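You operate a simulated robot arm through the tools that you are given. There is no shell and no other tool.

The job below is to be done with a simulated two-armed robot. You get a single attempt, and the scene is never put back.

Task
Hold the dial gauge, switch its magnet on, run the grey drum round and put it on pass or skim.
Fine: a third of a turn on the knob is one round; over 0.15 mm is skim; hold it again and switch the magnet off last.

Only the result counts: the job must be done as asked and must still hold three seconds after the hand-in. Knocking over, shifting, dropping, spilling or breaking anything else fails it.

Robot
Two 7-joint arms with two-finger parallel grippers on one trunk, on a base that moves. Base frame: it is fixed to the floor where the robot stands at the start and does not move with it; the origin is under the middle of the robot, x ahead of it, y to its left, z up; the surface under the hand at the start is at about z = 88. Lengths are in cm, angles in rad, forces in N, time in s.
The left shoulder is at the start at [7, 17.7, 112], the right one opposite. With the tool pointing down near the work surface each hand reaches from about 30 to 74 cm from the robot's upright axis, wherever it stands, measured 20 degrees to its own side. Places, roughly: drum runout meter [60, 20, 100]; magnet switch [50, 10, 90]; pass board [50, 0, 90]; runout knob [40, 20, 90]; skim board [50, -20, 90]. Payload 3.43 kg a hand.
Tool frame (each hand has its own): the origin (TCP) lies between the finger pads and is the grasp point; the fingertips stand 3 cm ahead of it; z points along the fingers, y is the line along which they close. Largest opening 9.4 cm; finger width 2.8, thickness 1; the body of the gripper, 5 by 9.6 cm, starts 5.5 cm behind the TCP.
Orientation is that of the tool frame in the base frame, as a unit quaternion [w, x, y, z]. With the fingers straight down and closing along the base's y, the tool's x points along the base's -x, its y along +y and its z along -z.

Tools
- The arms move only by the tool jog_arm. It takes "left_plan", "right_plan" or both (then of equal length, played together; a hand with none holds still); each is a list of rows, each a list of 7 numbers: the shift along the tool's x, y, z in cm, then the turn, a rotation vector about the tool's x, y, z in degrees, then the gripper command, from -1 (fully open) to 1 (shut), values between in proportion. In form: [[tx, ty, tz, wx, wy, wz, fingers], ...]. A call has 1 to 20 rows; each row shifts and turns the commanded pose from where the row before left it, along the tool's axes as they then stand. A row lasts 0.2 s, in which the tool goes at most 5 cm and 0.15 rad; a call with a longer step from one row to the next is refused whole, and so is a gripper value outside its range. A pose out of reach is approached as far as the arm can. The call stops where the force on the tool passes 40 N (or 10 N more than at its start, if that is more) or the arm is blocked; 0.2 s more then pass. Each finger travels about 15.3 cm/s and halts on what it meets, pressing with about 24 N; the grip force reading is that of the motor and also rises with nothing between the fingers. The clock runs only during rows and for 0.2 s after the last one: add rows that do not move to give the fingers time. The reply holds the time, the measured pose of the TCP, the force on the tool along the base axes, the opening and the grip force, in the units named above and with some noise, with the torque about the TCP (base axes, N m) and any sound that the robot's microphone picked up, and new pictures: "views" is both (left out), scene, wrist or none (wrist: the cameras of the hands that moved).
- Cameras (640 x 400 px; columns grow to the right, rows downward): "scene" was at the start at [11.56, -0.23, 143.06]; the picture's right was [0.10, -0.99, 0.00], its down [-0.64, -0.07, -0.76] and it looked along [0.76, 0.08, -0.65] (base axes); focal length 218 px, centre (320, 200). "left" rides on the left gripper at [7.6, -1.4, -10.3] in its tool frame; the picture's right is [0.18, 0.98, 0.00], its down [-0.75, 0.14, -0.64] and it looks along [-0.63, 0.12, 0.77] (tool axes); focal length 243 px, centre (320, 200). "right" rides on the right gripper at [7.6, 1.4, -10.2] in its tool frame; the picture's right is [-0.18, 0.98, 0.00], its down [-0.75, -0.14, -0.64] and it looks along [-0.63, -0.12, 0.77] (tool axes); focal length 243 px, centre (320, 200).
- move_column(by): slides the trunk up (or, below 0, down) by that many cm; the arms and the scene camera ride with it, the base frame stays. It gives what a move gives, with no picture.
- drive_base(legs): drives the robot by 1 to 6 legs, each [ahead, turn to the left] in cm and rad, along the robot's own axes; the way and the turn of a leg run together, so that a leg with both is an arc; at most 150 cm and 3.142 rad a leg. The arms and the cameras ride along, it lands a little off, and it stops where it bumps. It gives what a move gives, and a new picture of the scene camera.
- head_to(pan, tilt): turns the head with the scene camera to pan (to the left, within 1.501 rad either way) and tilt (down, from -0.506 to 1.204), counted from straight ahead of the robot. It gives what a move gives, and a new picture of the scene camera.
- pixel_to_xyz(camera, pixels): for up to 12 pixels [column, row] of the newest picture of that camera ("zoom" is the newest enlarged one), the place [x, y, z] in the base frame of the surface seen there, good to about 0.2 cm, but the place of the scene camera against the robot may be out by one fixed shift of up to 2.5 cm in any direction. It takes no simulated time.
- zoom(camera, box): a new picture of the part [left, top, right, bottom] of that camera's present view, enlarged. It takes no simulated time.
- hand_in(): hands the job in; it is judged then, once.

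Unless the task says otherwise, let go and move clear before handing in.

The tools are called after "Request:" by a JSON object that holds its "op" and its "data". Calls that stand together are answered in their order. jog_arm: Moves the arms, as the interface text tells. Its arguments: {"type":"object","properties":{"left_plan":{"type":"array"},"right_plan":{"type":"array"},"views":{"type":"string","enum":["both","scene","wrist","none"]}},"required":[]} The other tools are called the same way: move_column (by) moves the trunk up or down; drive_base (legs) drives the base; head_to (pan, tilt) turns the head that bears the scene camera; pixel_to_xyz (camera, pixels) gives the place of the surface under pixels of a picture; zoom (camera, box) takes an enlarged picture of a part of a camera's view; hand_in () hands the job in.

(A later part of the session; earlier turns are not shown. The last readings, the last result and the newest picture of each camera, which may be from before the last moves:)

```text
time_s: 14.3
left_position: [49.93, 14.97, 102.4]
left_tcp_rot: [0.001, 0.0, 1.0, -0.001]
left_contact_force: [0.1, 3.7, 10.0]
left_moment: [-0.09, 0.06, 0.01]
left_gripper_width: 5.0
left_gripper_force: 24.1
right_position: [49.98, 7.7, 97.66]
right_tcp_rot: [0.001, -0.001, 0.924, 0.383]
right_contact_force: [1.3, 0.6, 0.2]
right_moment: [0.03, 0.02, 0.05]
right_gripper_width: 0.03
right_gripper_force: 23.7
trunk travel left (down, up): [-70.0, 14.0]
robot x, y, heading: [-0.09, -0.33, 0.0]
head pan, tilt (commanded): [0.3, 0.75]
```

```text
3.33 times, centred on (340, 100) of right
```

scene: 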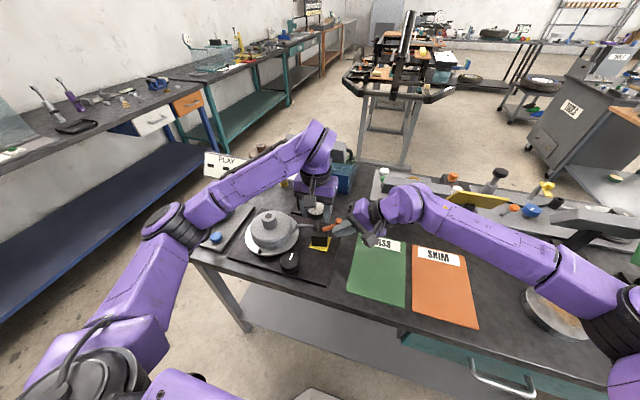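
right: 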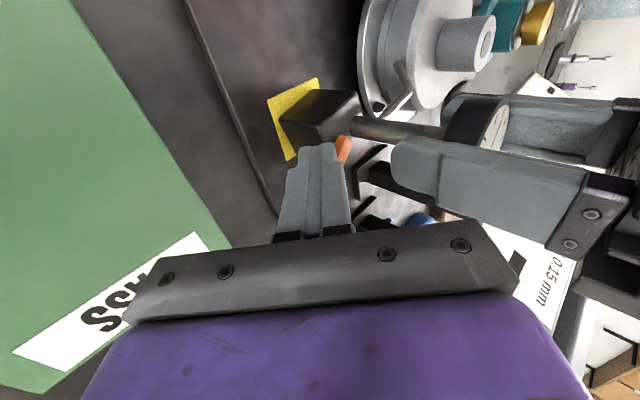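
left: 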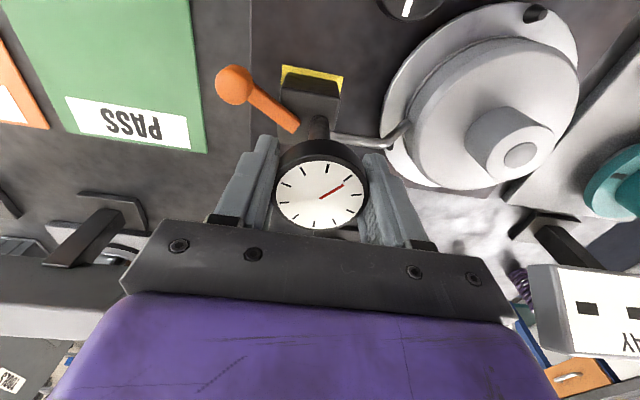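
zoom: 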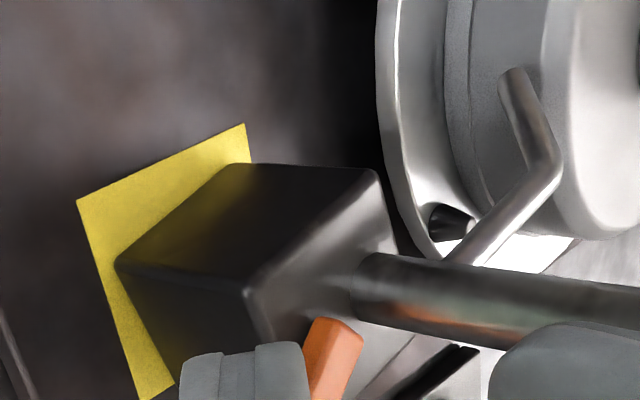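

The lever now points about 30° toward +x, but the block looks yawed on the yellow pad, and the left hand reads 10 N upward. I look through the left camera and measure the block.

Request:
{"op": "jog_arm", "data": {"left_plan": [[0, 0, 0, 0, 0, 0, 1]], "views": "wrist"}}

Request:
{"op": "zoom", "data": {"camera": "left", "box": [200, 50, 440, 230]}}

Request:
{"op": "pixel_to_xyz", "data": {"camera": "left", "pixels": [[285, 100], [335, 100], [290, 90], [330, 82], [318, 130], [290, 135], [300, 120]]}}

```text
time_s: 14.7
left_position: [50.0, 15.08, 102.27]
left_tcp_rot: [0.001, 0.0, 1.0, 0.0]
left_contact_force: [0.4, 2.1, 11.4]
left_moment: [-0.04, 0.08, -0.01]
left_gripper_width: 5.0
left_gripper_force: 24.5
right_position: [49.96, 7.66, 97.65]
right_tcp_rot: [0.001, 0.0, 0.924, 0.383]
right_contact_force: [0.0, -0.8, 0.2]
right_moment: [0.0, 0.01, 0.0]
right_gripper_width: 0.0
right_gripper_force: 24.8
trunk travel left (down, up): [-70.0, 14.0]
robot x, y, heading: [0.06, -0.19, 0.005]
head pan, tilt (commanded): [0.3, 0.75]
```

left: 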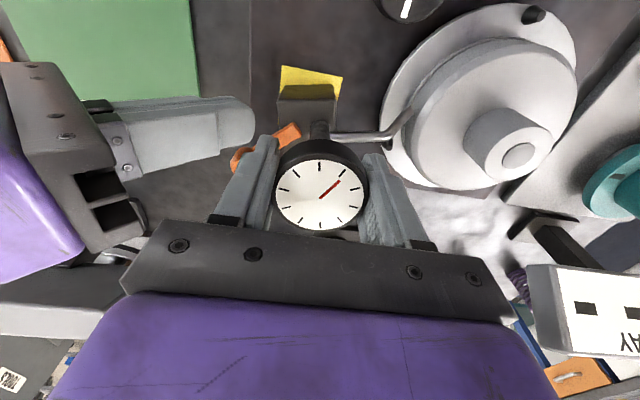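

```text
2.22 times, centred on (320, 140) of left
```

zoom: 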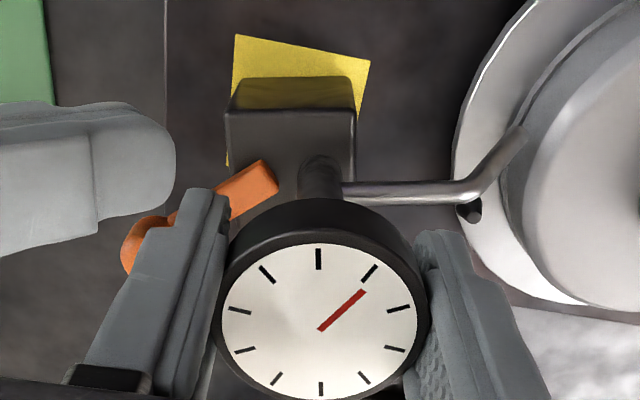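

```text
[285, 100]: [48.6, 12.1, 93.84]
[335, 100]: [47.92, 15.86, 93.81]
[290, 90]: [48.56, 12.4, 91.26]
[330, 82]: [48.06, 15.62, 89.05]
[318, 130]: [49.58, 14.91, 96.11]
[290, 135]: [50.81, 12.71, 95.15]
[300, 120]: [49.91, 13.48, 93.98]
```

The tick marks and the block's front edge, (48.6,12.1) to (47.9,15.9), show the gauge has yawed about 10° counter-clockwise about its post. I measure the lever in the scene view to see its angle relative to the block.

Request:
{"op": "zoom", "data": {"camera": "scene", "box": [300, 200, 360, 255]}}

Request:
{"op": "pixel_to_xyz", "data": {"camera": "scene", "pixels": [[337, 221], [330, 227], [324, 231], [321, 230], [311, 235], [326, 236], [310, 245], [325, 246], [317, 208], [318, 222]]}}

```text
7.27 times, centred on (330, 228) of scene
```

zoom: 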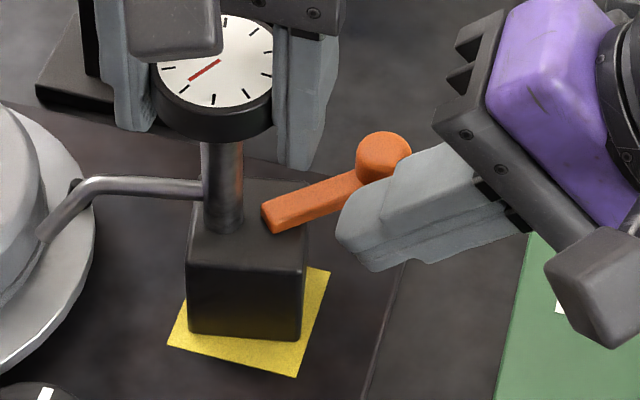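

```text
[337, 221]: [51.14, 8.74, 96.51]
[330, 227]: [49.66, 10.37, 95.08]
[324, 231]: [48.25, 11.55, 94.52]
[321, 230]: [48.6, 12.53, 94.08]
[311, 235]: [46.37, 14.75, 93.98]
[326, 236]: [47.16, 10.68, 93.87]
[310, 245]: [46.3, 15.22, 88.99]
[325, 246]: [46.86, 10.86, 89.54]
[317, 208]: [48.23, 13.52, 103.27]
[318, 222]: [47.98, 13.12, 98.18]
```

The lever has travelled about 65° relative to the block, so it is probably at its stop, and the push after that only yawed the gauge in the grip. To learn whether the magnet now holds, I turn the left hand a gentle 2° clockwise and read the moment.

Request:
{"op": "jog_arm", "data": {"left_plan": [[0, 0, 0, 0, 0, 1, 1], [0, 0, 0, 0, 0, 1, 1]], "views": "wrist"}}

Request:
{"op": "zoom", "data": {"camera": "left", "box": [200, 50, 440, 230]}}

```text
time_s: 15.3
left_position: [50.06, 14.95, 102.44]
left_tcp_rot: [0.001, 0.018, 1.0, 0.0]
left_contact_force: [3.1, 0.4, 12.2]
left_moment: [-0.1, -0.22, 0.1]
left_gripper_width: 4.98
left_gripper_force: 24.0
right_position: [50.04, 7.62, 97.78]
right_tcp_rot: [0.001, 0.0, 0.924, 0.382]
right_contact_force: [-0.3, -0.1, -0.1]
right_moment: [0.01, -0.02, 0.02]
right_gripper_width: 0.0
right_gripper_force: 23.7
trunk travel left (down, up): [-70.0, 14.0]
robot x, y, heading: [0.13, 0.13, -0.002]
head pan, tilt (commanded): [0.3, 0.75]
```

left: 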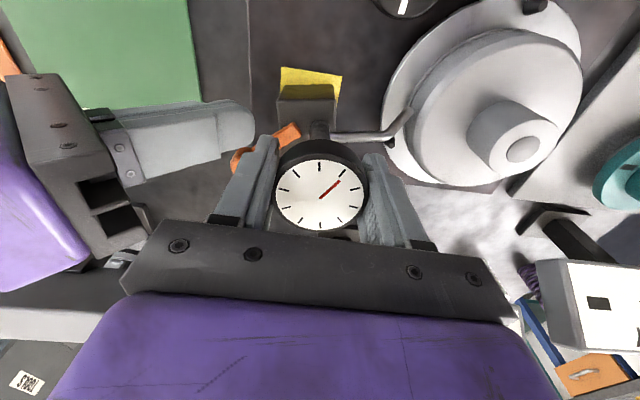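

```text
2.22 times, centred on (320, 140) of left
```

zoom: 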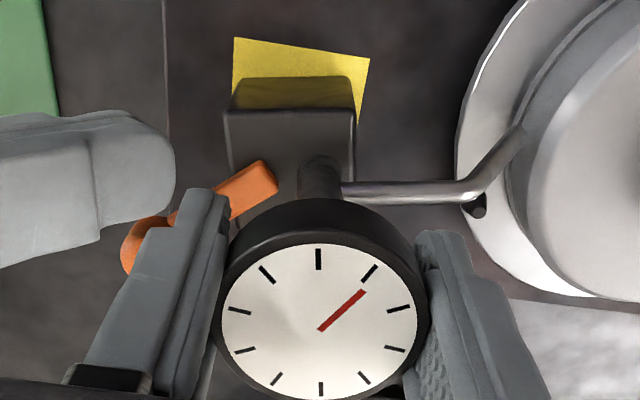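

The gauge turned with the hand (moment only 0.1 N·m), so it does not seem clamped, and about 12 N of upward force remains. I measure the block's faces to check whether it is tilted.

Request:
{"op": "pixel_to_xyz", "data": {"camera": "left", "pixels": [[288, 88], [300, 87], [315, 87], [330, 86], [287, 101], [300, 101], [315, 101], [332, 101], [282, 69], [338, 76], [310, 115], [292, 112]]}}

Request:
{"op": "pixel_to_xyz", "data": {"camera": "right", "pixels": [[285, 118], [300, 125], [318, 125], [320, 115], [355, 92], [340, 90], [318, 88], [345, 110], [357, 108], [440, 130], [400, 128], [370, 125]]}}

```text
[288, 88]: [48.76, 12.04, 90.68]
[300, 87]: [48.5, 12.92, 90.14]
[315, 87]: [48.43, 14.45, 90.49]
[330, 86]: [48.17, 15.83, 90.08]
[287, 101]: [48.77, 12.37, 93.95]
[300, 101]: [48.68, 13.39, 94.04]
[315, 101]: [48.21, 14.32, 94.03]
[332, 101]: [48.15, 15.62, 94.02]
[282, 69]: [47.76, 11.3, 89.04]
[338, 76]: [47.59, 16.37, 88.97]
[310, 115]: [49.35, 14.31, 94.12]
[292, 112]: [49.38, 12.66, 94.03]
```

```text
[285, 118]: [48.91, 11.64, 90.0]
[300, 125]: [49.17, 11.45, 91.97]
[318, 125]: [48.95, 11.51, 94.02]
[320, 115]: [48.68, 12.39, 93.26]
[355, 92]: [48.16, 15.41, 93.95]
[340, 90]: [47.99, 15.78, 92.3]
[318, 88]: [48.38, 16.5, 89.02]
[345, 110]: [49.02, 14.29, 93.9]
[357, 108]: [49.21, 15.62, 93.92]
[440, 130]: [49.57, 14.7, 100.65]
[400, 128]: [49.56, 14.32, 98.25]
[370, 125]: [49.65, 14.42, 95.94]
```

The block is level (front face x≈48.5 top and bottom) and still yawed about 9°. I turn the left hand the remaining ~8° clockwise in small steps to square the gauge on its yellow pad again.

Request:
{"op": "jog_arm", "data": {"left_plan": [[0, 0, 0, 0, 0, 1, 1], [0, 0, 0, 0, 0, 1, 1], [0, 0, 0, 0, 0, 1, 1], [0, 0, 0, 0, 0, 1, 1], [0, 0, 0, 0, 0, 1, 1]], "views": "both"}}

Request:
{"op": "zoom", "data": {"camera": "left", "box": [200, 50, 440, 230]}}

Request:
{"op": "zoom", "data": {"camera": "right", "box": [250, 40, 430, 160]}}

```text
time_s: 16.5
left_position: [49.97, 14.96, 102.34]
left_tcp_rot: [-0.001, 0.061, 0.998, 0.0]
left_contact_force: [0.0, -3.1, 6.7]
left_moment: [-0.26, 0.23, 0.04]
left_gripper_width: 4.98
left_gripper_force: 23.7
right_position: [49.91, 7.57, 97.78]
right_tcp_rot: [0.0, 0.0, 0.923, 0.385]
right_contact_force: [-0.4, -0.9, -0.3]
right_moment: [0.04, 0.03, -0.02]
right_gripper_width: 0.0
right_gripper_force: 23.9
trunk travel left (down, up): [-70.0, 14.0]
robot x, y, heading: [-0.36, 0.26, -0.0]
head pan, tilt (commanded): [0.3, 0.75]
```

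scene: 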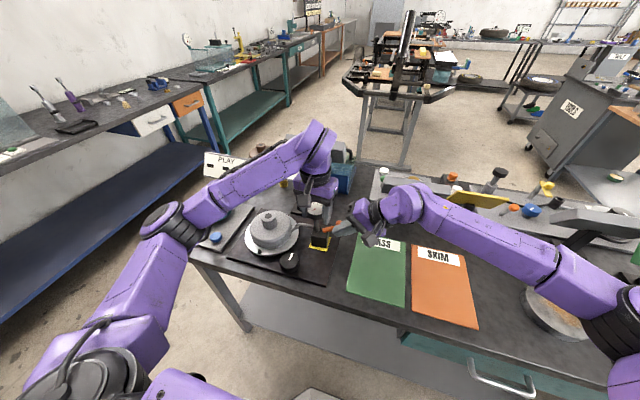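
left: 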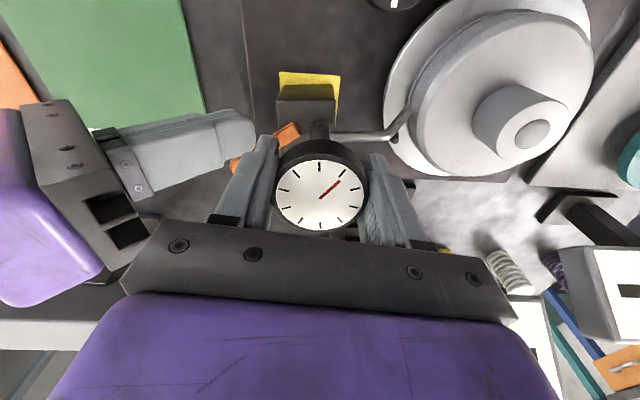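

```text
2.22 times, centred on (320, 140) of left
```

zoom: 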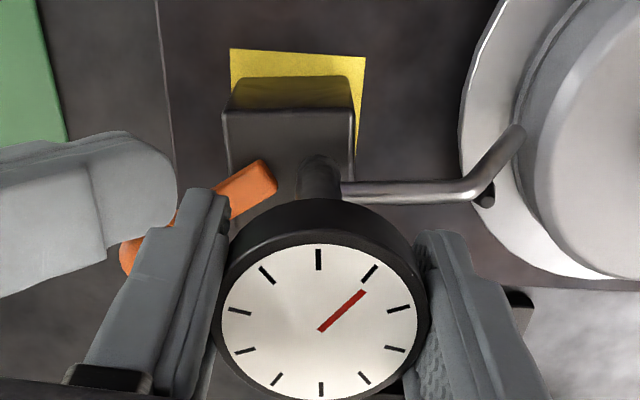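

```text
3.33 times, centred on (340, 100) of right
```

zoom: 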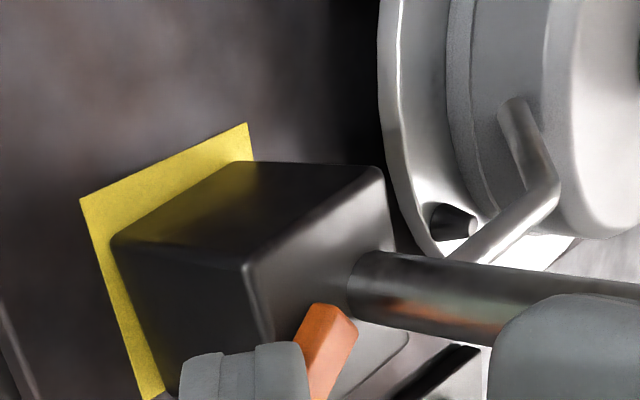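

The block now sits nearly parallel to the yellow pad. I measure its edges to get the remaining yaw and offset.

Request:
{"op": "pixel_to_xyz", "data": {"camera": "left", "pixels": [[287, 88], [300, 88], [315, 88], [330, 88], [287, 102], [300, 102], [315, 102], [332, 102], [281, 71], [338, 76], [302, 200], [394, 112]]}}

Request:
{"op": "pixel_to_xyz", "data": {"camera": "right", "pixels": [[285, 118], [290, 110], [300, 105], [310, 100], [318, 122], [320, 115], [345, 91], [352, 92], [275, 100], [321, 78], [357, 108], [390, 75]]}}

```text
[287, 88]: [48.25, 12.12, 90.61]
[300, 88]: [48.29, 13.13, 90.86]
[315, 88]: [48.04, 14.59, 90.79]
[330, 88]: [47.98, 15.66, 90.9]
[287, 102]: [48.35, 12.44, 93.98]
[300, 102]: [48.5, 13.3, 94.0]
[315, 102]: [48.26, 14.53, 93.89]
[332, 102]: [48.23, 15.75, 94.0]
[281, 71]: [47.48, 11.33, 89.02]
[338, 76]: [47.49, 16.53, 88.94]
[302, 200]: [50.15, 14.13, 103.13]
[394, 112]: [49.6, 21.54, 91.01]
```

```text
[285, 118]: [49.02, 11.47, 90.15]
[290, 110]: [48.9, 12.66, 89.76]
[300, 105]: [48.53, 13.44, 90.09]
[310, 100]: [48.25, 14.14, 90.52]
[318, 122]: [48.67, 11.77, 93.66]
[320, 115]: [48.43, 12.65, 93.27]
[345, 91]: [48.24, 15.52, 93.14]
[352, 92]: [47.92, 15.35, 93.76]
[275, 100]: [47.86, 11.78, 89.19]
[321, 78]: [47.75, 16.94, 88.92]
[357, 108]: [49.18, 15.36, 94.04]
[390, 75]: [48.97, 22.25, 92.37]
```

About 3–4° of yaw remains, with the front face back at x≈48.2. I turn the left hand 3° more, then read the forces.

Request:
{"op": "jog_arm", "data": {"left_plan": [[0, 0, 0, 0, 0, 1, 1], [0, 0, 0, 0, 0, 1, 1], [0, 0, 0, 0, 0, 1, 1], [0, 0, 0, 0, 0, 0, 1]], "views": "both"}}

Request:
{"op": "zoom", "data": {"camera": "scene", "box": [290, 190, 370, 260]}}

Request:
{"op": "zoom", "data": {"camera": "left", "box": [200, 50, 440, 230]}}

```text
time_s: 17.5
left_position: [50.05, 14.94, 102.3]
left_tcp_rot: [-0.001, 0.087, 0.996, 0.0]
left_contact_force: [-1.9, -1.7, 4.5]
left_moment: [-0.19, 0.45, 0.03]
left_gripper_width: 4.96
left_gripper_force: 24.0
right_position: [49.87, 7.59, 97.62]
right_tcp_rot: [0.0, 0.0, 0.924, 0.382]
right_contact_force: [-0.1, -0.2, 0.1]
right_moment: [0.03, 0.02, 0.0]
right_gripper_width: 0.0
right_gripper_force: 24.1
trunk travel left (down, up): [-70.0, 14.0]
robot x, y, heading: [-0.35, 0.0, 0.001]
head pan, tilt (commanded): [0.3, 0.75]
```

scene: 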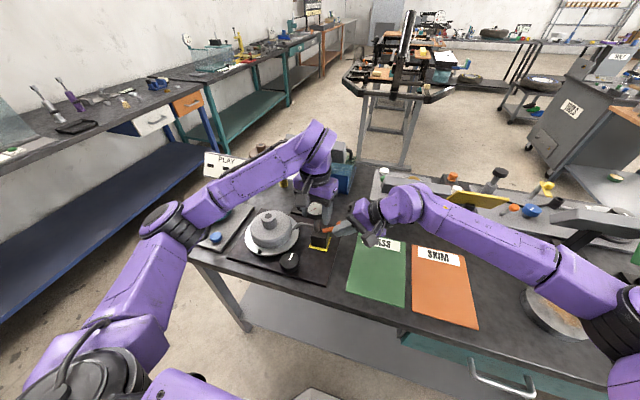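
left: 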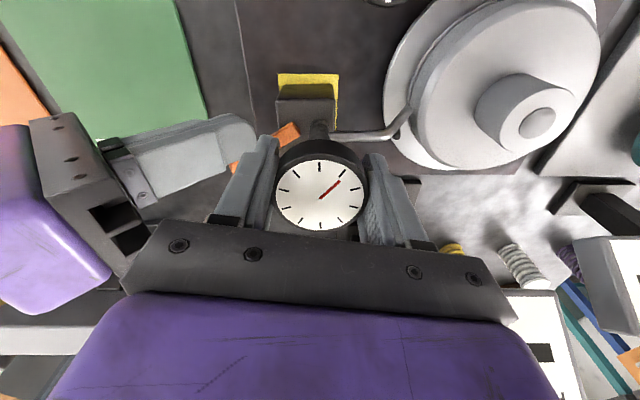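

```text
5.71 times, centred on (330, 225) of scene
```

zoom: 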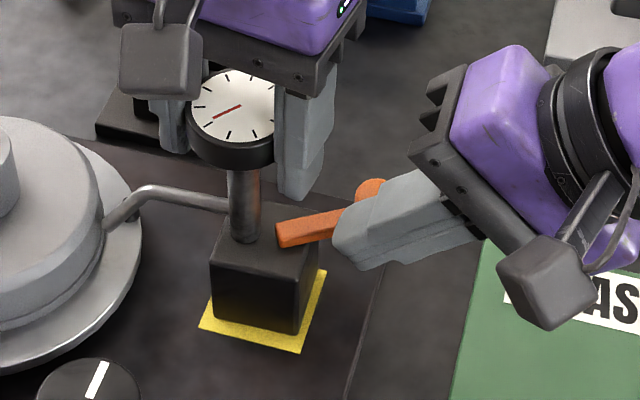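

```text
2.22 times, centred on (320, 140) of left
```

zoom: 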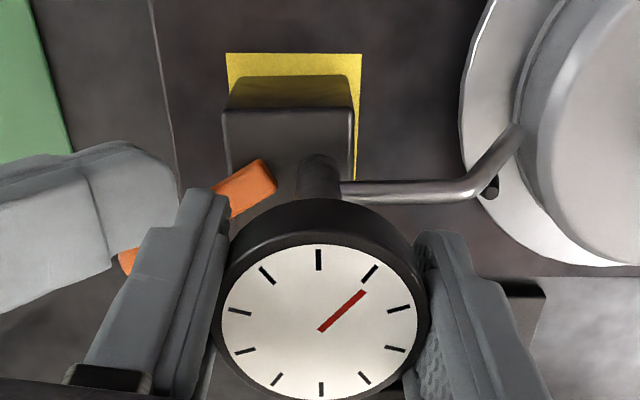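

The block is square on the yellow pad again. Now I push the lever gently +x by 0.6 cm in small steps and read the force to see whether it is already at its stop.

Request:
{"op": "jog_arm", "data": {"right_plan": [[-0.2, 0, 0, 0, 0, 0, 1], [-0.2, 0, 0, 0, 0, 0, 1], [-0.2, 0, 0, 0, 0, 0, 1]], "views": "both"}}

Request:
{"op": "zoom", "data": {"camera": "scene", "box": [290, 190, 370, 260]}}

Request:
{"op": "zoom", "data": {"camera": "right", "box": [250, 40, 430, 160]}}

```text
time_s: 18.3
left_position: [50.09, 15.05, 102.41]
left_tcp_rot: [0.001, 0.087, 0.996, -0.001]
left_contact_force: [9.5, -2.4, -0.1]
left_moment: [0.08, -0.25, 0.58]
left_gripper_width: 4.98
left_gripper_force: 23.8
right_position: [50.52, 7.7, 97.56]
right_tcp_rot: [-0.001, -0.001, 0.924, 0.383]
right_contact_force: [-10.5, 2.9, 2.1]
right_moment: [0.04, 0.11, 0.2]
right_gripper_width: 0.0
right_gripper_force: 24.0
trunk travel left (down, up): [-70.0, 14.0]
robot x, y, heading: [-0.36, -0.3, -0.001]
head pan, tilt (commanded): [0.3, 0.75]
```

scene: 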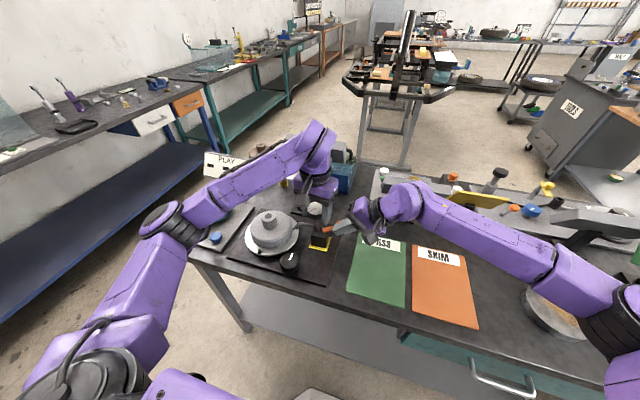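
right: 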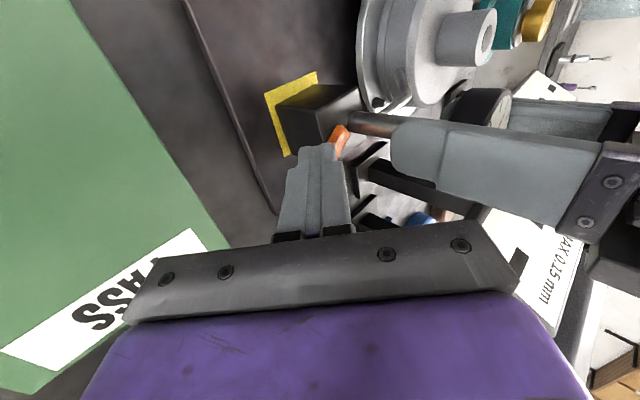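

```text
5.71 times, centred on (330, 225) of scene
```

zoom: 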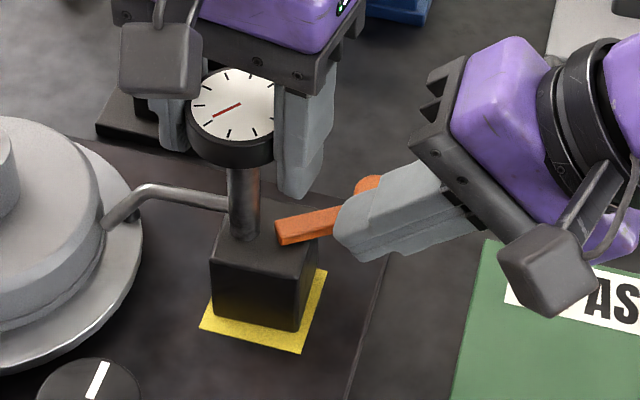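

```text
3.33 times, centred on (340, 100) of right
```

zoom: 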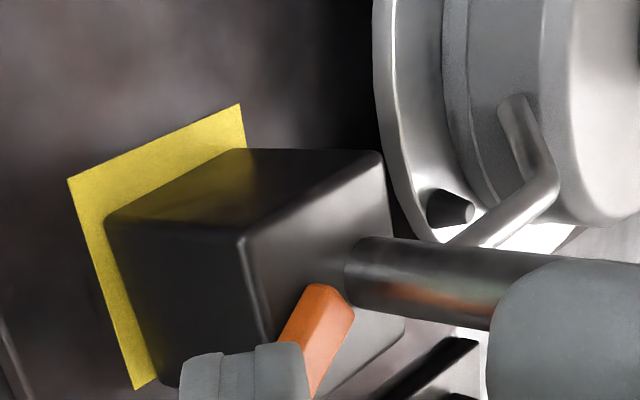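

The force rose to 10.5 N while the lever barely moved, so it is at its hard stop, about 60° from where it started. I back the right hand off and away from the lever, then read the left hand's forces.

Request:
{"op": "jog_arm", "data": {"right_plan": [[0.5, 0, 0, 0, 0, 0, 1], [0.5, 0, 0, 0, 0, 0, 1], [0.5, -0.3, -1, 0, 0, 0, 1], [0.5, 0, -3, 0, 0, 0, 1], [0.5, 0, -4, 0, 0, 0, 1], [0, 0, -4, 0, 0, 0, 1], [0, 0, 0, 0, 0, 0, 1]], "views": "both"}}

Request:
{"op": "zoom", "data": {"camera": "scene", "box": [290, 190, 370, 260]}}

Request:
{"op": "zoom", "data": {"camera": "right", "box": [250, 60, 430, 180]}}

```text
time_s: 19.9
left_position: [50.01, 14.93, 102.45]
left_tcp_rot: [0.0, 0.088, 0.996, 0.0]
left_contact_force: [1.8, -0.2, 5.2]
left_moment: [0.13, 0.05, 0.0]
left_gripper_width: 4.96
left_gripper_force: 24.4
right_position: [48.08, -1.14, 105.92]
right_tcp_rot: [0.0, 0.0, 0.924, 0.383]
right_contact_force: [0.5, -0.4, -0.3]
right_moment: [-0.01, -0.04, -0.01]
right_gripper_width: 0.0
right_gripper_force: 24.1
trunk travel left (down, up): [-70.0, 14.0]
robot x, y, heading: [0.21, 0.23, -0.001]
head pan, tilt (commanded): [0.3, 0.75]
```

scene: 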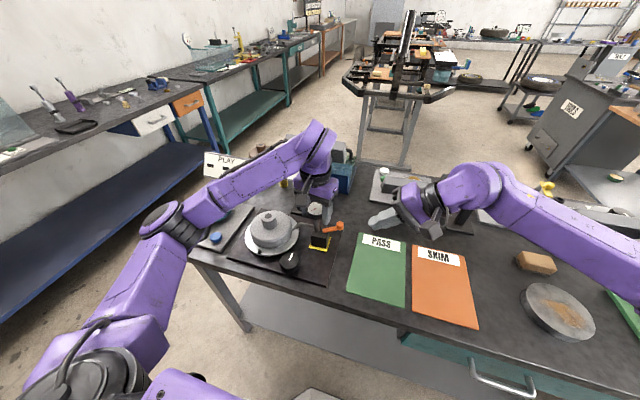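
right: 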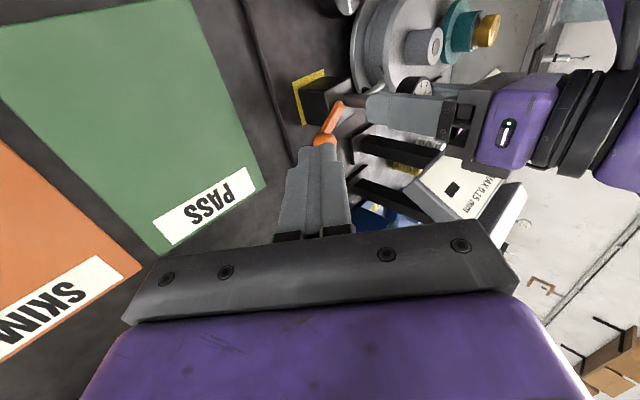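

```text
5.71 times, centred on (330, 225) of scene
```

zoom: 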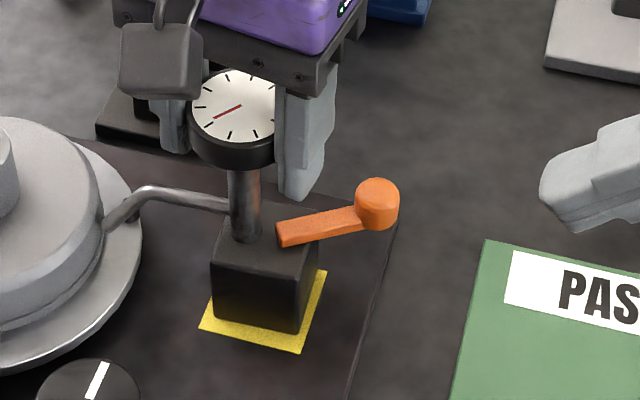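

```text
3.33 times, centred on (340, 120) of right
```

zoom: 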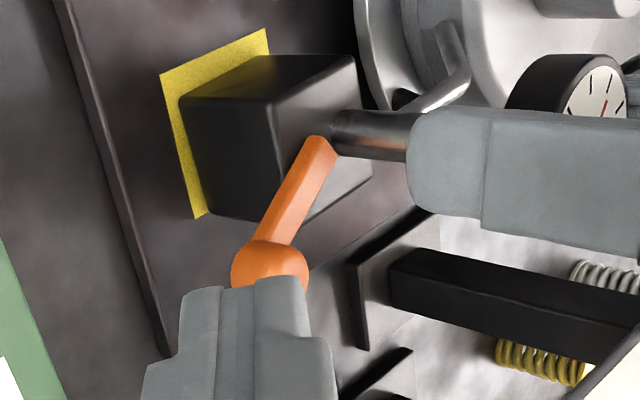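

The lever now shows clearly: pivot end near (320,150) and knob at (270,262) in the right zoom. I measure the lever, block and pad for the record.

Request:
{"op": "pixel_to_xyz", "data": {"camera": "right", "pixels": [[325, 139], [332, 125], [338, 108], [315, 138], [333, 138], [325, 133], [302, 90], [325, 118], [345, 77], [297, 120], [327, 80], [360, 105]]}}

Request:
{"op": "jog_arm", "data": {"left_plan": [[0, 0, 0, 0, 0, 0, 1]], "views": "wrist"}}

Request:
{"op": "zoom", "data": {"camera": "left", "box": [200, 50, 440, 230]}}

Request:
{"op": "pixel_to_xyz", "data": {"camera": "left", "pixels": [[287, 88], [300, 88], [315, 88], [330, 88], [287, 102], [300, 102], [315, 102], [332, 102], [281, 72], [338, 76], [394, 112], [250, 170]]}}

```text
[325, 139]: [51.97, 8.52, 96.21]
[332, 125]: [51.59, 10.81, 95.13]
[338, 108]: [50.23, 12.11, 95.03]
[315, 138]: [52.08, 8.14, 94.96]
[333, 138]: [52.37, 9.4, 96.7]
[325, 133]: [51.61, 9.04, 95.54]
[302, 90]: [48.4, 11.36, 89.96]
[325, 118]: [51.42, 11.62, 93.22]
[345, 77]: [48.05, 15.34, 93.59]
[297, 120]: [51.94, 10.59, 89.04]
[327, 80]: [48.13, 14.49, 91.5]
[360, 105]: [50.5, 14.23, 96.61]
```

```text
time_s: 20.3
left_position: [50.02, 14.95, 102.29]
left_tcp_rot: [0.0, 0.087, 0.996, -0.001]
left_contact_force: [0.1, 0.2, 5.0]
left_moment: [0.07, 0.1, 0.0]
left_gripper_width: 4.97
left_gripper_force: 23.9
right_position: [48.06, -1.09, 105.95]
right_tcp_rot: [0.001, 0.0, 0.924, 0.382]
right_contact_force: [-1.0, 0.1, 0.4]
right_moment: [0.0, -0.03, -0.02]
right_gripper_width: 0.0
right_gripper_force: 23.8
trunk travel left (down, up): [-70.0, 14.0]
robot x, y, heading: [0.26, 0.52, -0.003]
head pan, tilt (commanded): [0.3, 0.75]
```

left: 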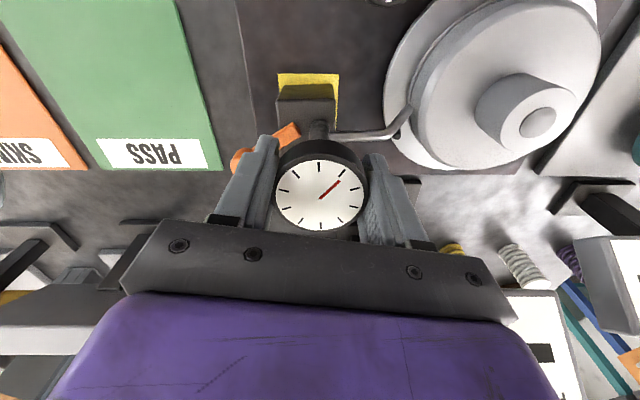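

```text
2.22 times, centred on (320, 140) of left
```

zoom: 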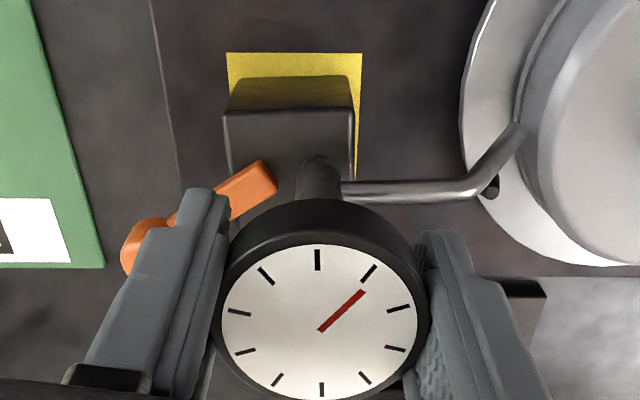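

```text
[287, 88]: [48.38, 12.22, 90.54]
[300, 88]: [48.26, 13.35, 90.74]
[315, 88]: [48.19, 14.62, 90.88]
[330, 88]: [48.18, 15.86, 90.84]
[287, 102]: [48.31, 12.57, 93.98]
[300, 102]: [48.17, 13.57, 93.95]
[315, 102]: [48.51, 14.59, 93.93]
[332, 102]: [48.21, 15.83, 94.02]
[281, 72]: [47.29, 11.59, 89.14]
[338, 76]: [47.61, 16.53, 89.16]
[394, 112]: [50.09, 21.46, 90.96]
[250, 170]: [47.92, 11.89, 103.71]
```

The block's front face is back at x≈48.2 with about 2° of yaw, and the lever is resting on its +x stop. To test the magnet, I lift the left hand a mere 0.3 cm and read the vertical force.

Request:
{"op": "jog_arm", "data": {"left_plan": [[0, 0, -0.15, 0, 0, 0, 1], [0, 0, -0.15, 0, 0, 0, 1], [0, 0, 0, 0, 0, 0, 1]], "views": "wrist"}}

Request:
{"op": "zoom", "data": {"camera": "left", "box": [200, 50, 440, 230]}}

Request:
{"op": "zoom", "data": {"camera": "scene", "box": [290, 190, 370, 260]}}

```text
time_s: 21.1
left_position: [50.13, 14.95, 102.5]
left_tcp_rot: [0.0, 0.086, 0.996, 0.0]
left_contact_force: [0.5, 0.1, -4.0]
left_moment: [0.06, 0.04, 0.03]
left_gripper_width: 4.96
left_gripper_force: 24.0
right_position: [48.02, -1.0, 105.9]
right_tcp_rot: [0.0, 0.0, 0.924, 0.382]
right_contact_force: [0.4, 0.2, 0.7]
right_moment: [0.01, 0.0, 0.0]
right_gripper_width: 0.02
right_gripper_force: 24.4
trunk travel left (down, up): [-70.0, 14.0]
robot x, y, heading: [0.32, -0.04, 0.0]
head pan, tilt (commanded): [0.3, 0.75]
```

left: 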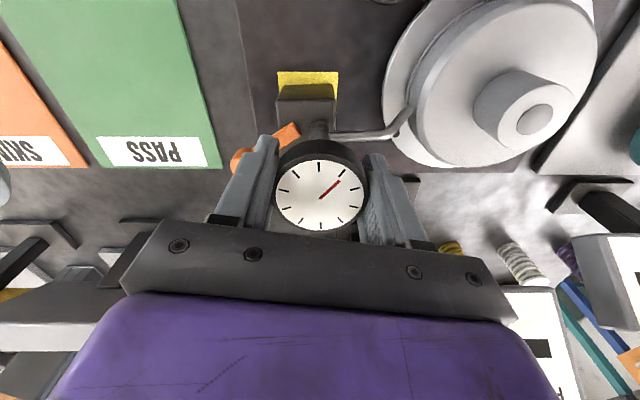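

```text
2.22 times, centred on (320, 140) of left
```

zoom: 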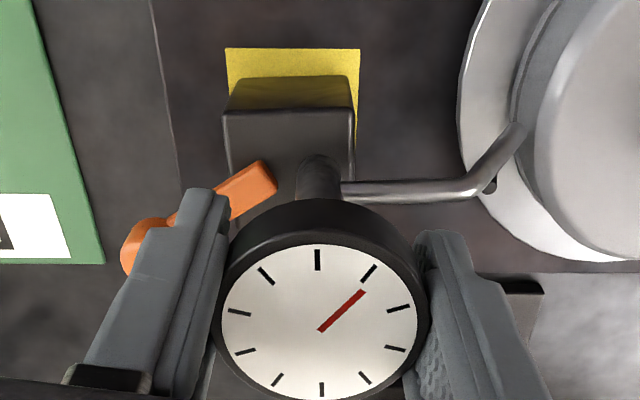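

```text
5.71 times, centred on (330, 225) of scene
```

zoom: 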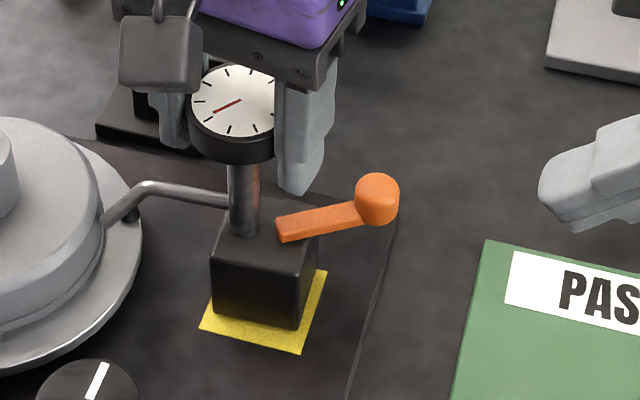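

The gauge rose with the hand, with the block's bottom edge up about 1 px and only -4 N (its weight), so the magnet is not holding at this +x end. I set the gauge back down, then bring the right hand to the knob's +x side to try the lever the other way.

Request:
{"op": "jog_arm", "data": {"left_plan": [[0, 0, 0.12, 0, 0, 0, 1], [0, 0, 0.1, 0, 0, 0, 1], [0, 0, 0, 0, 0, 0, 1]], "right_plan": [[-2.5, 0, 0, 0, 0, 0, 1], [-2.5, 0, 0, 0, 0, 0, 1], [-2.5, 0, 0, 0, 0, 0, 1]], "views": "both"}}

Request:
{"op": "zoom", "data": {"camera": "scene", "box": [290, 170, 400, 260]}}

Request:
{"op": "zoom", "data": {"camera": "right", "box": [240, 50, 440, 190]}}

```text
time_s: 21.9
left_position: [50.17, 14.94, 102.34]
left_tcp_rot: [0.0, 0.087, 0.996, -0.001]
left_contact_force: [-0.4, 0.3, -3.6]
left_moment: [0.01, -0.01, 0.01]
left_gripper_width: 4.95
left_gripper_force: 24.2
right_position: [55.75, -1.04, 105.77]
right_tcp_rot: [0.001, 0.0, 0.924, 0.383]
right_contact_force: [-0.4, 0.3, 0.9]
right_moment: [-0.01, 0.01, 0.01]
right_gripper_width: 0.02
right_gripper_force: 23.8
trunk travel left (down, up): [-70.0, 14.0]
robot x, y, heading: [0.33, 0.17, 0.001]
head pan, tilt (commanded): [0.3, 0.75]
```

scene: 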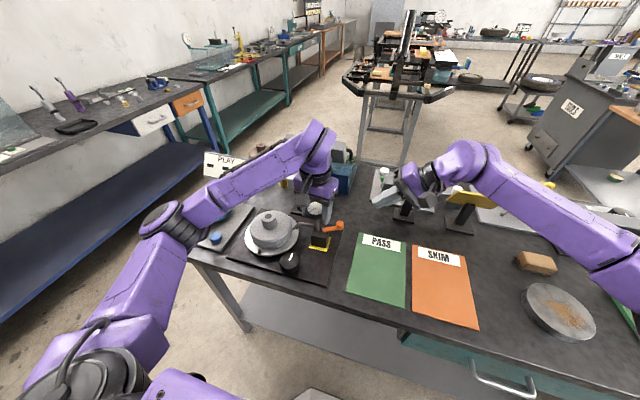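
right: 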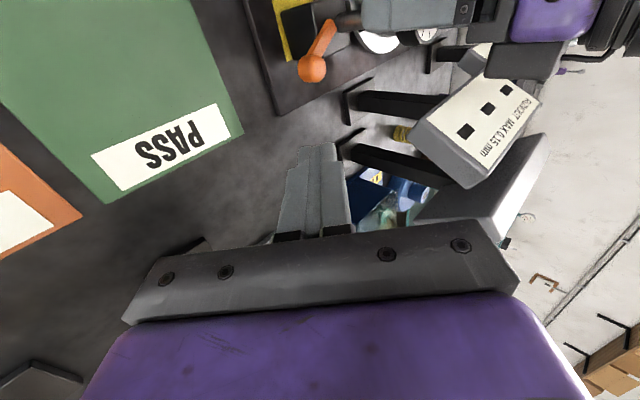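
left: 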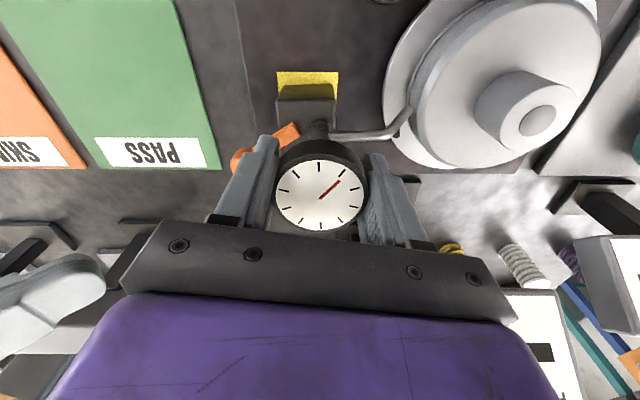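

```text
4.44 times, centred on (345, 215) of scene
```

zoom: 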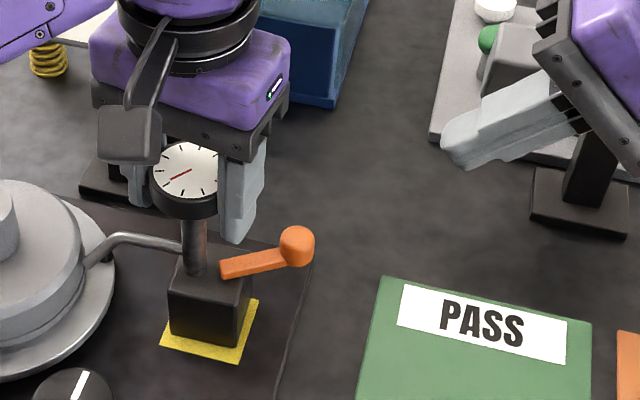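

```text
2.86 times, centred on (340, 120) of right
```

zoom: 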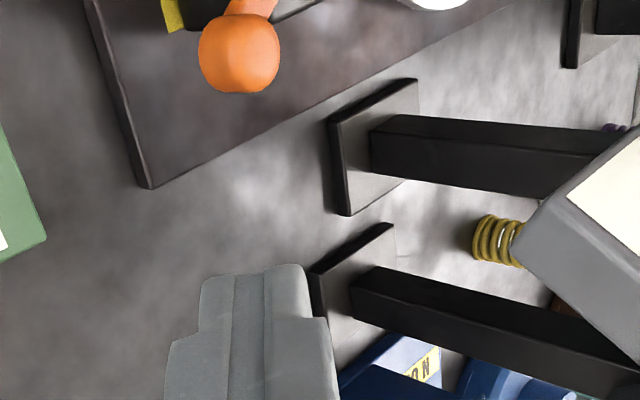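

The left hand reads -3.6 N, so the gauge still hangs about 0.1 cm up, and I will lower it that little bit. I check the sign bases near the right finger's path before moving in on the +x side.

Request:
{"op": "pixel_to_xyz", "data": {"camera": "right", "pixels": [[346, 125], [346, 95], [372, 80], [345, 155], [312, 68], [313, 60], [318, 80], [325, 68], [300, 110]]}}

Request:
{"op": "jog_arm", "data": {"left_plan": [[0, 0, 0.08, 0, 0, 0, 1], [0, 0, 0.06, 0, 0, 0, 1], [0, 0, 0, 0, 0, 0, 1]], "views": "none"}}

```text
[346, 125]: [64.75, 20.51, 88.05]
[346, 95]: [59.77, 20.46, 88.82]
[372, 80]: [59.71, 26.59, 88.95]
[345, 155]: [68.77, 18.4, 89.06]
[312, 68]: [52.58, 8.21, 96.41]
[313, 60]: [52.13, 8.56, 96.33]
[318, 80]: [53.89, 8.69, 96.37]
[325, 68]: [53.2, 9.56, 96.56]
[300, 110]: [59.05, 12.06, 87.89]
```

```text
time_s: 22.7
left_position: [50.04, 14.86, 102.23]
left_tcp_rot: [0.002, 0.088, 0.996, 0.0]
left_contact_force: [2.6, 0.8, 7.8]
left_moment: [0.33, -0.12, -0.06]
left_gripper_width: 4.98
left_gripper_force: 23.8
right_position: [55.48, -1.04, 105.84]
right_tcp_rot: [-0.001, 0.0, 0.924, 0.384]
right_contact_force: [0.2, -0.7, 0.4]
right_moment: [0.0, -0.01, -0.02]
right_gripper_width: 0.0
right_gripper_force: 23.7
trunk travel left (down, up): [-70.0, 14.0]
robot x, y, heading: [-0.39, -0.21, 0.0]
head pan, tilt (commanded): [0.3, 0.75]
```

The gauge is back on the plate (up-force about 8 N, so I ease off 0.05 cm). The sign bases are at x≥59.7, clear of the finger, so I move in on the knob's +x side and push it toward -x.

Request:
{"op": "jog_arm", "data": {"left_plan": [[0, 0, -0.05, 0, 0, 0, 1], [0, 0, 0, 0, 0, 0, 1], [0, 0, 0, 0, 0, 0, 1], [0, 0, 0, 0, 0, 0, 1]], "right_plan": [[-0.2, -0.1, 3.8, 0, 0, 0, 1], [0, -0.1, 3.8, 0, 0, 0, 1], [0, -0.08, 3.85, 0, 0, 0, 1], [0, 0, 0, 0, 0, 0, 1]], "views": "both"}}

Request:
{"op": "zoom", "data": {"camera": "scene", "box": [290, 170, 400, 260]}}

Request:
{"op": "zoom", "data": {"camera": "right", "box": [240, 20, 440, 160]}}

```text
time_s: 23.7
left_position: [50.06, 15.01, 102.41]
left_tcp_rot: [0.001, 0.087, 0.996, 0.001]
left_contact_force: [1.7, -0.7, 7.2]
left_moment: [0.05, -0.05, -0.01]
left_gripper_width: 4.97
left_gripper_force: 24.3
right_position: [55.89, 6.79, 97.45]
right_tcp_rot: [0.0, -0.001, 0.924, 0.382]
right_contact_force: [0.1, -0.1, 0.3]
right_moment: [-0.03, -0.02, -0.01]
right_gripper_width: 0.0
right_gripper_force: 24.0
trunk travel left (down, up): [-70.0, 14.0]
robot x, y, heading: [0.18, 0.18, -0.0]
head pan, tilt (commanded): [0.3, 0.75]
```

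scene: 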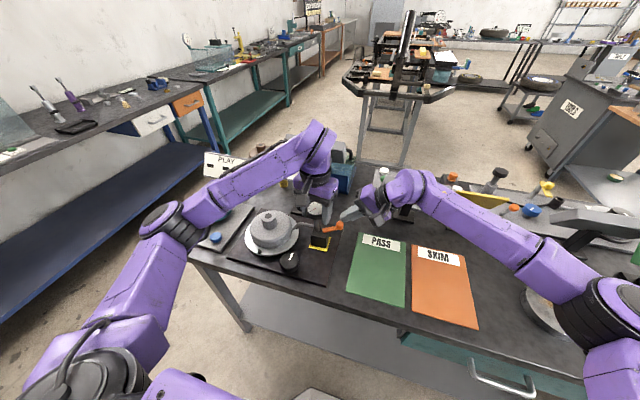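
right: 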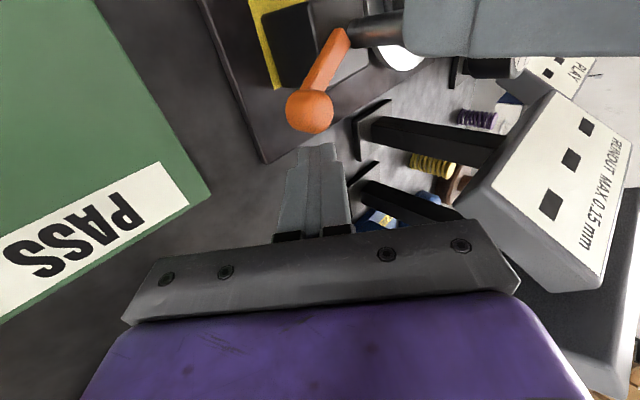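
left: 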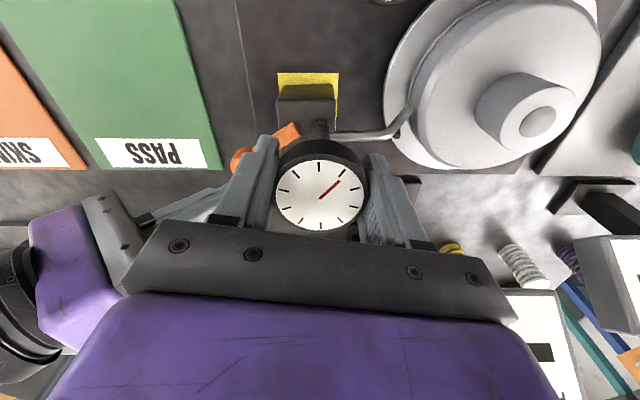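

```text
4.44 times, centred on (345, 215) of scene
```

zoom: 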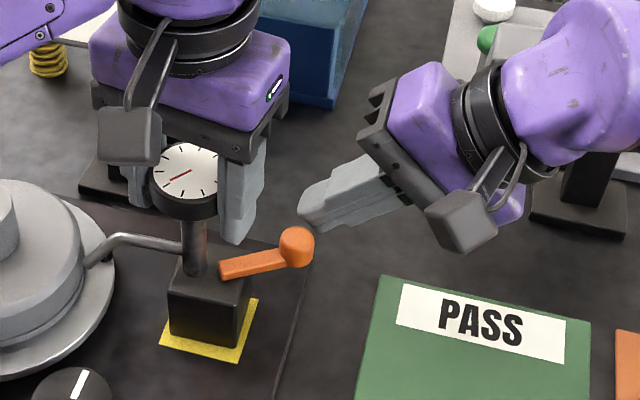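

```text
2.86 times, centred on (340, 90) of right
```

zoom: 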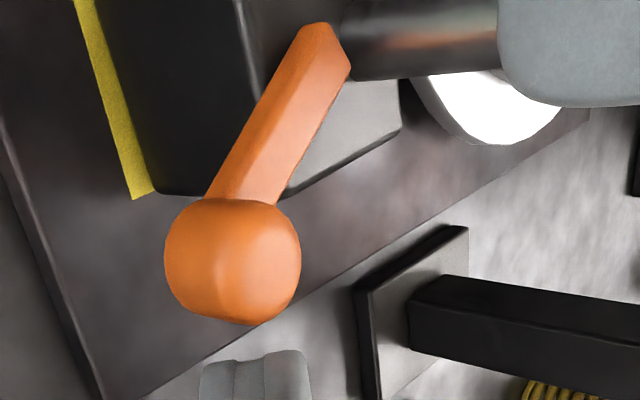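

The fingertip is on the +x side of the knob with clear space between. I push toward -x by 3.6 cm in small steps and then check.

Request:
{"op": "jog_arm", "data": {"right_plan": [[0.45, 0, 0, 0, 0, 0, 1], [0.45, 0, 0, 0, 0, 0, 1], [0.45, 0, 0, 0, 0, 0, 1], [0.45, 0, 0, 0, 0, 0, 1], [0.45, 0, 0, 0, 0, 0, 1], [0.45, 0, 0, 0, 0, 0, 1], [0.45, 0, 0, 0, 0, 0, 1], [0.45, 0, 0, 0, 0, 0, 1]], "views": "scene"}}

Request:
{"op": "zoom", "data": {"camera": "scene", "box": [290, 190, 370, 260]}}

```text
time_s: 25.5
left_position: [50.03, 14.9, 102.32]
left_tcp_rot: [-0.001, 0.088, 0.996, 0.0]
left_contact_force: [-1.0, -0.1, 6.8]
left_moment: [0.06, 0.23, -0.08]
left_gripper_width: 4.99
left_gripper_force: 23.7
right_position: [52.19, 6.86, 97.57]
right_tcp_rot: [0.0, 0.0, 0.924, 0.383]
right_contact_force: [1.3, 0.3, -0.3]
right_moment: [0.02, -0.06, -0.02]
right_gripper_width: 0.0
right_gripper_force: 24.5
trunk travel left (down, up): [-70.0, 14.0]
robot x, y, heading: [0.45, -0.02, 0.001]
head pan, tilt (commanded): [0.3, 0.75]
```

scene: 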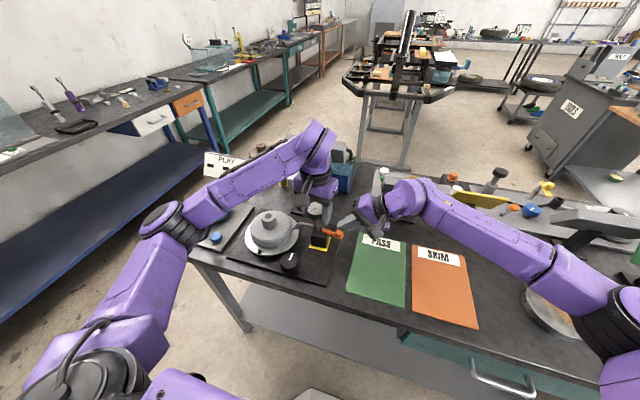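

```text
5.71 times, centred on (330, 225) of scene
```

zoom: 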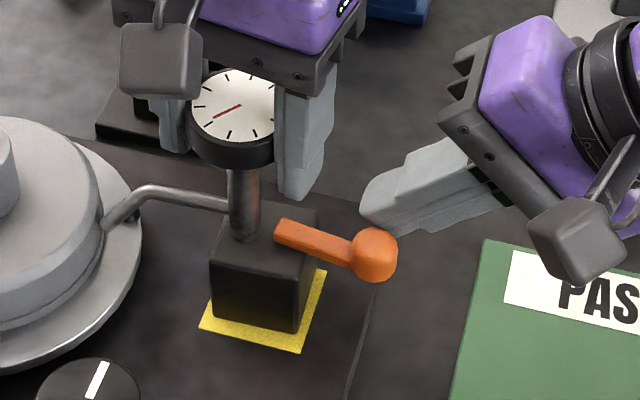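

The lever is swinging back easily (1.3 N) and now points about along -y. I push on another 2 cm to just past its starting angle.

Request:
{"op": "jog_arm", "data": {"right_plan": [[0.4, 0, 0, 0, 0, 0, 1], [0.4, 0, 0, 0, 0, 0, 1], [0.4, 0, 0, 0, 0, 0, 1], [0.4, 0, 0, 0, 0, 0, 1], [0.4, 0, 0, 0, 0, 0, 1]], "views": "scene"}}

Request:
{"op": "zoom", "data": {"camera": "scene", "box": [290, 190, 370, 260]}}

```text
time_s: 26.7
left_position: [49.97, 14.91, 102.22]
left_tcp_rot: [-0.001, 0.088, 0.996, 0.0]
left_contact_force: [-5.1, -4.0, 3.1]
left_moment: [-0.11, 0.31, -0.43]
left_gripper_width: 4.97
left_gripper_force: 24.2
right_position: [50.26, 6.78, 97.6]
right_tcp_rot: [0.001, 0.001, 0.923, 0.384]
right_contact_force: [7.2, 2.1, 2.1]
right_moment: [0.05, -0.14, -0.17]
right_gripper_width: 0.01
right_gripper_force: 23.5
trunk travel left (down, up): [-70.0, 14.0]
robot x, y, heading: [0.23, -0.06, -0.003]
head pan, tilt (commanded): [0.3, 0.75]
```

scene: 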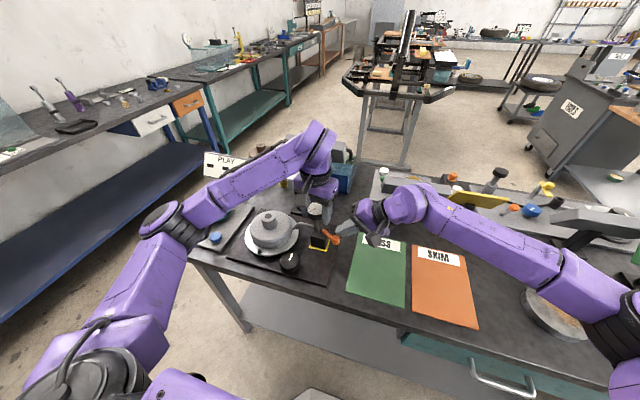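

```text
5.71 times, centred on (330, 225) of scene
```

zoom: 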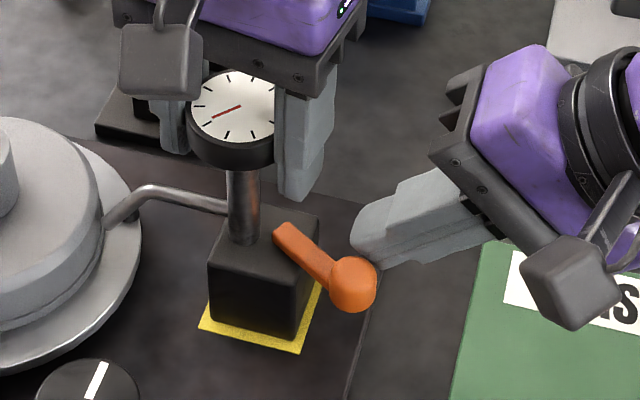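

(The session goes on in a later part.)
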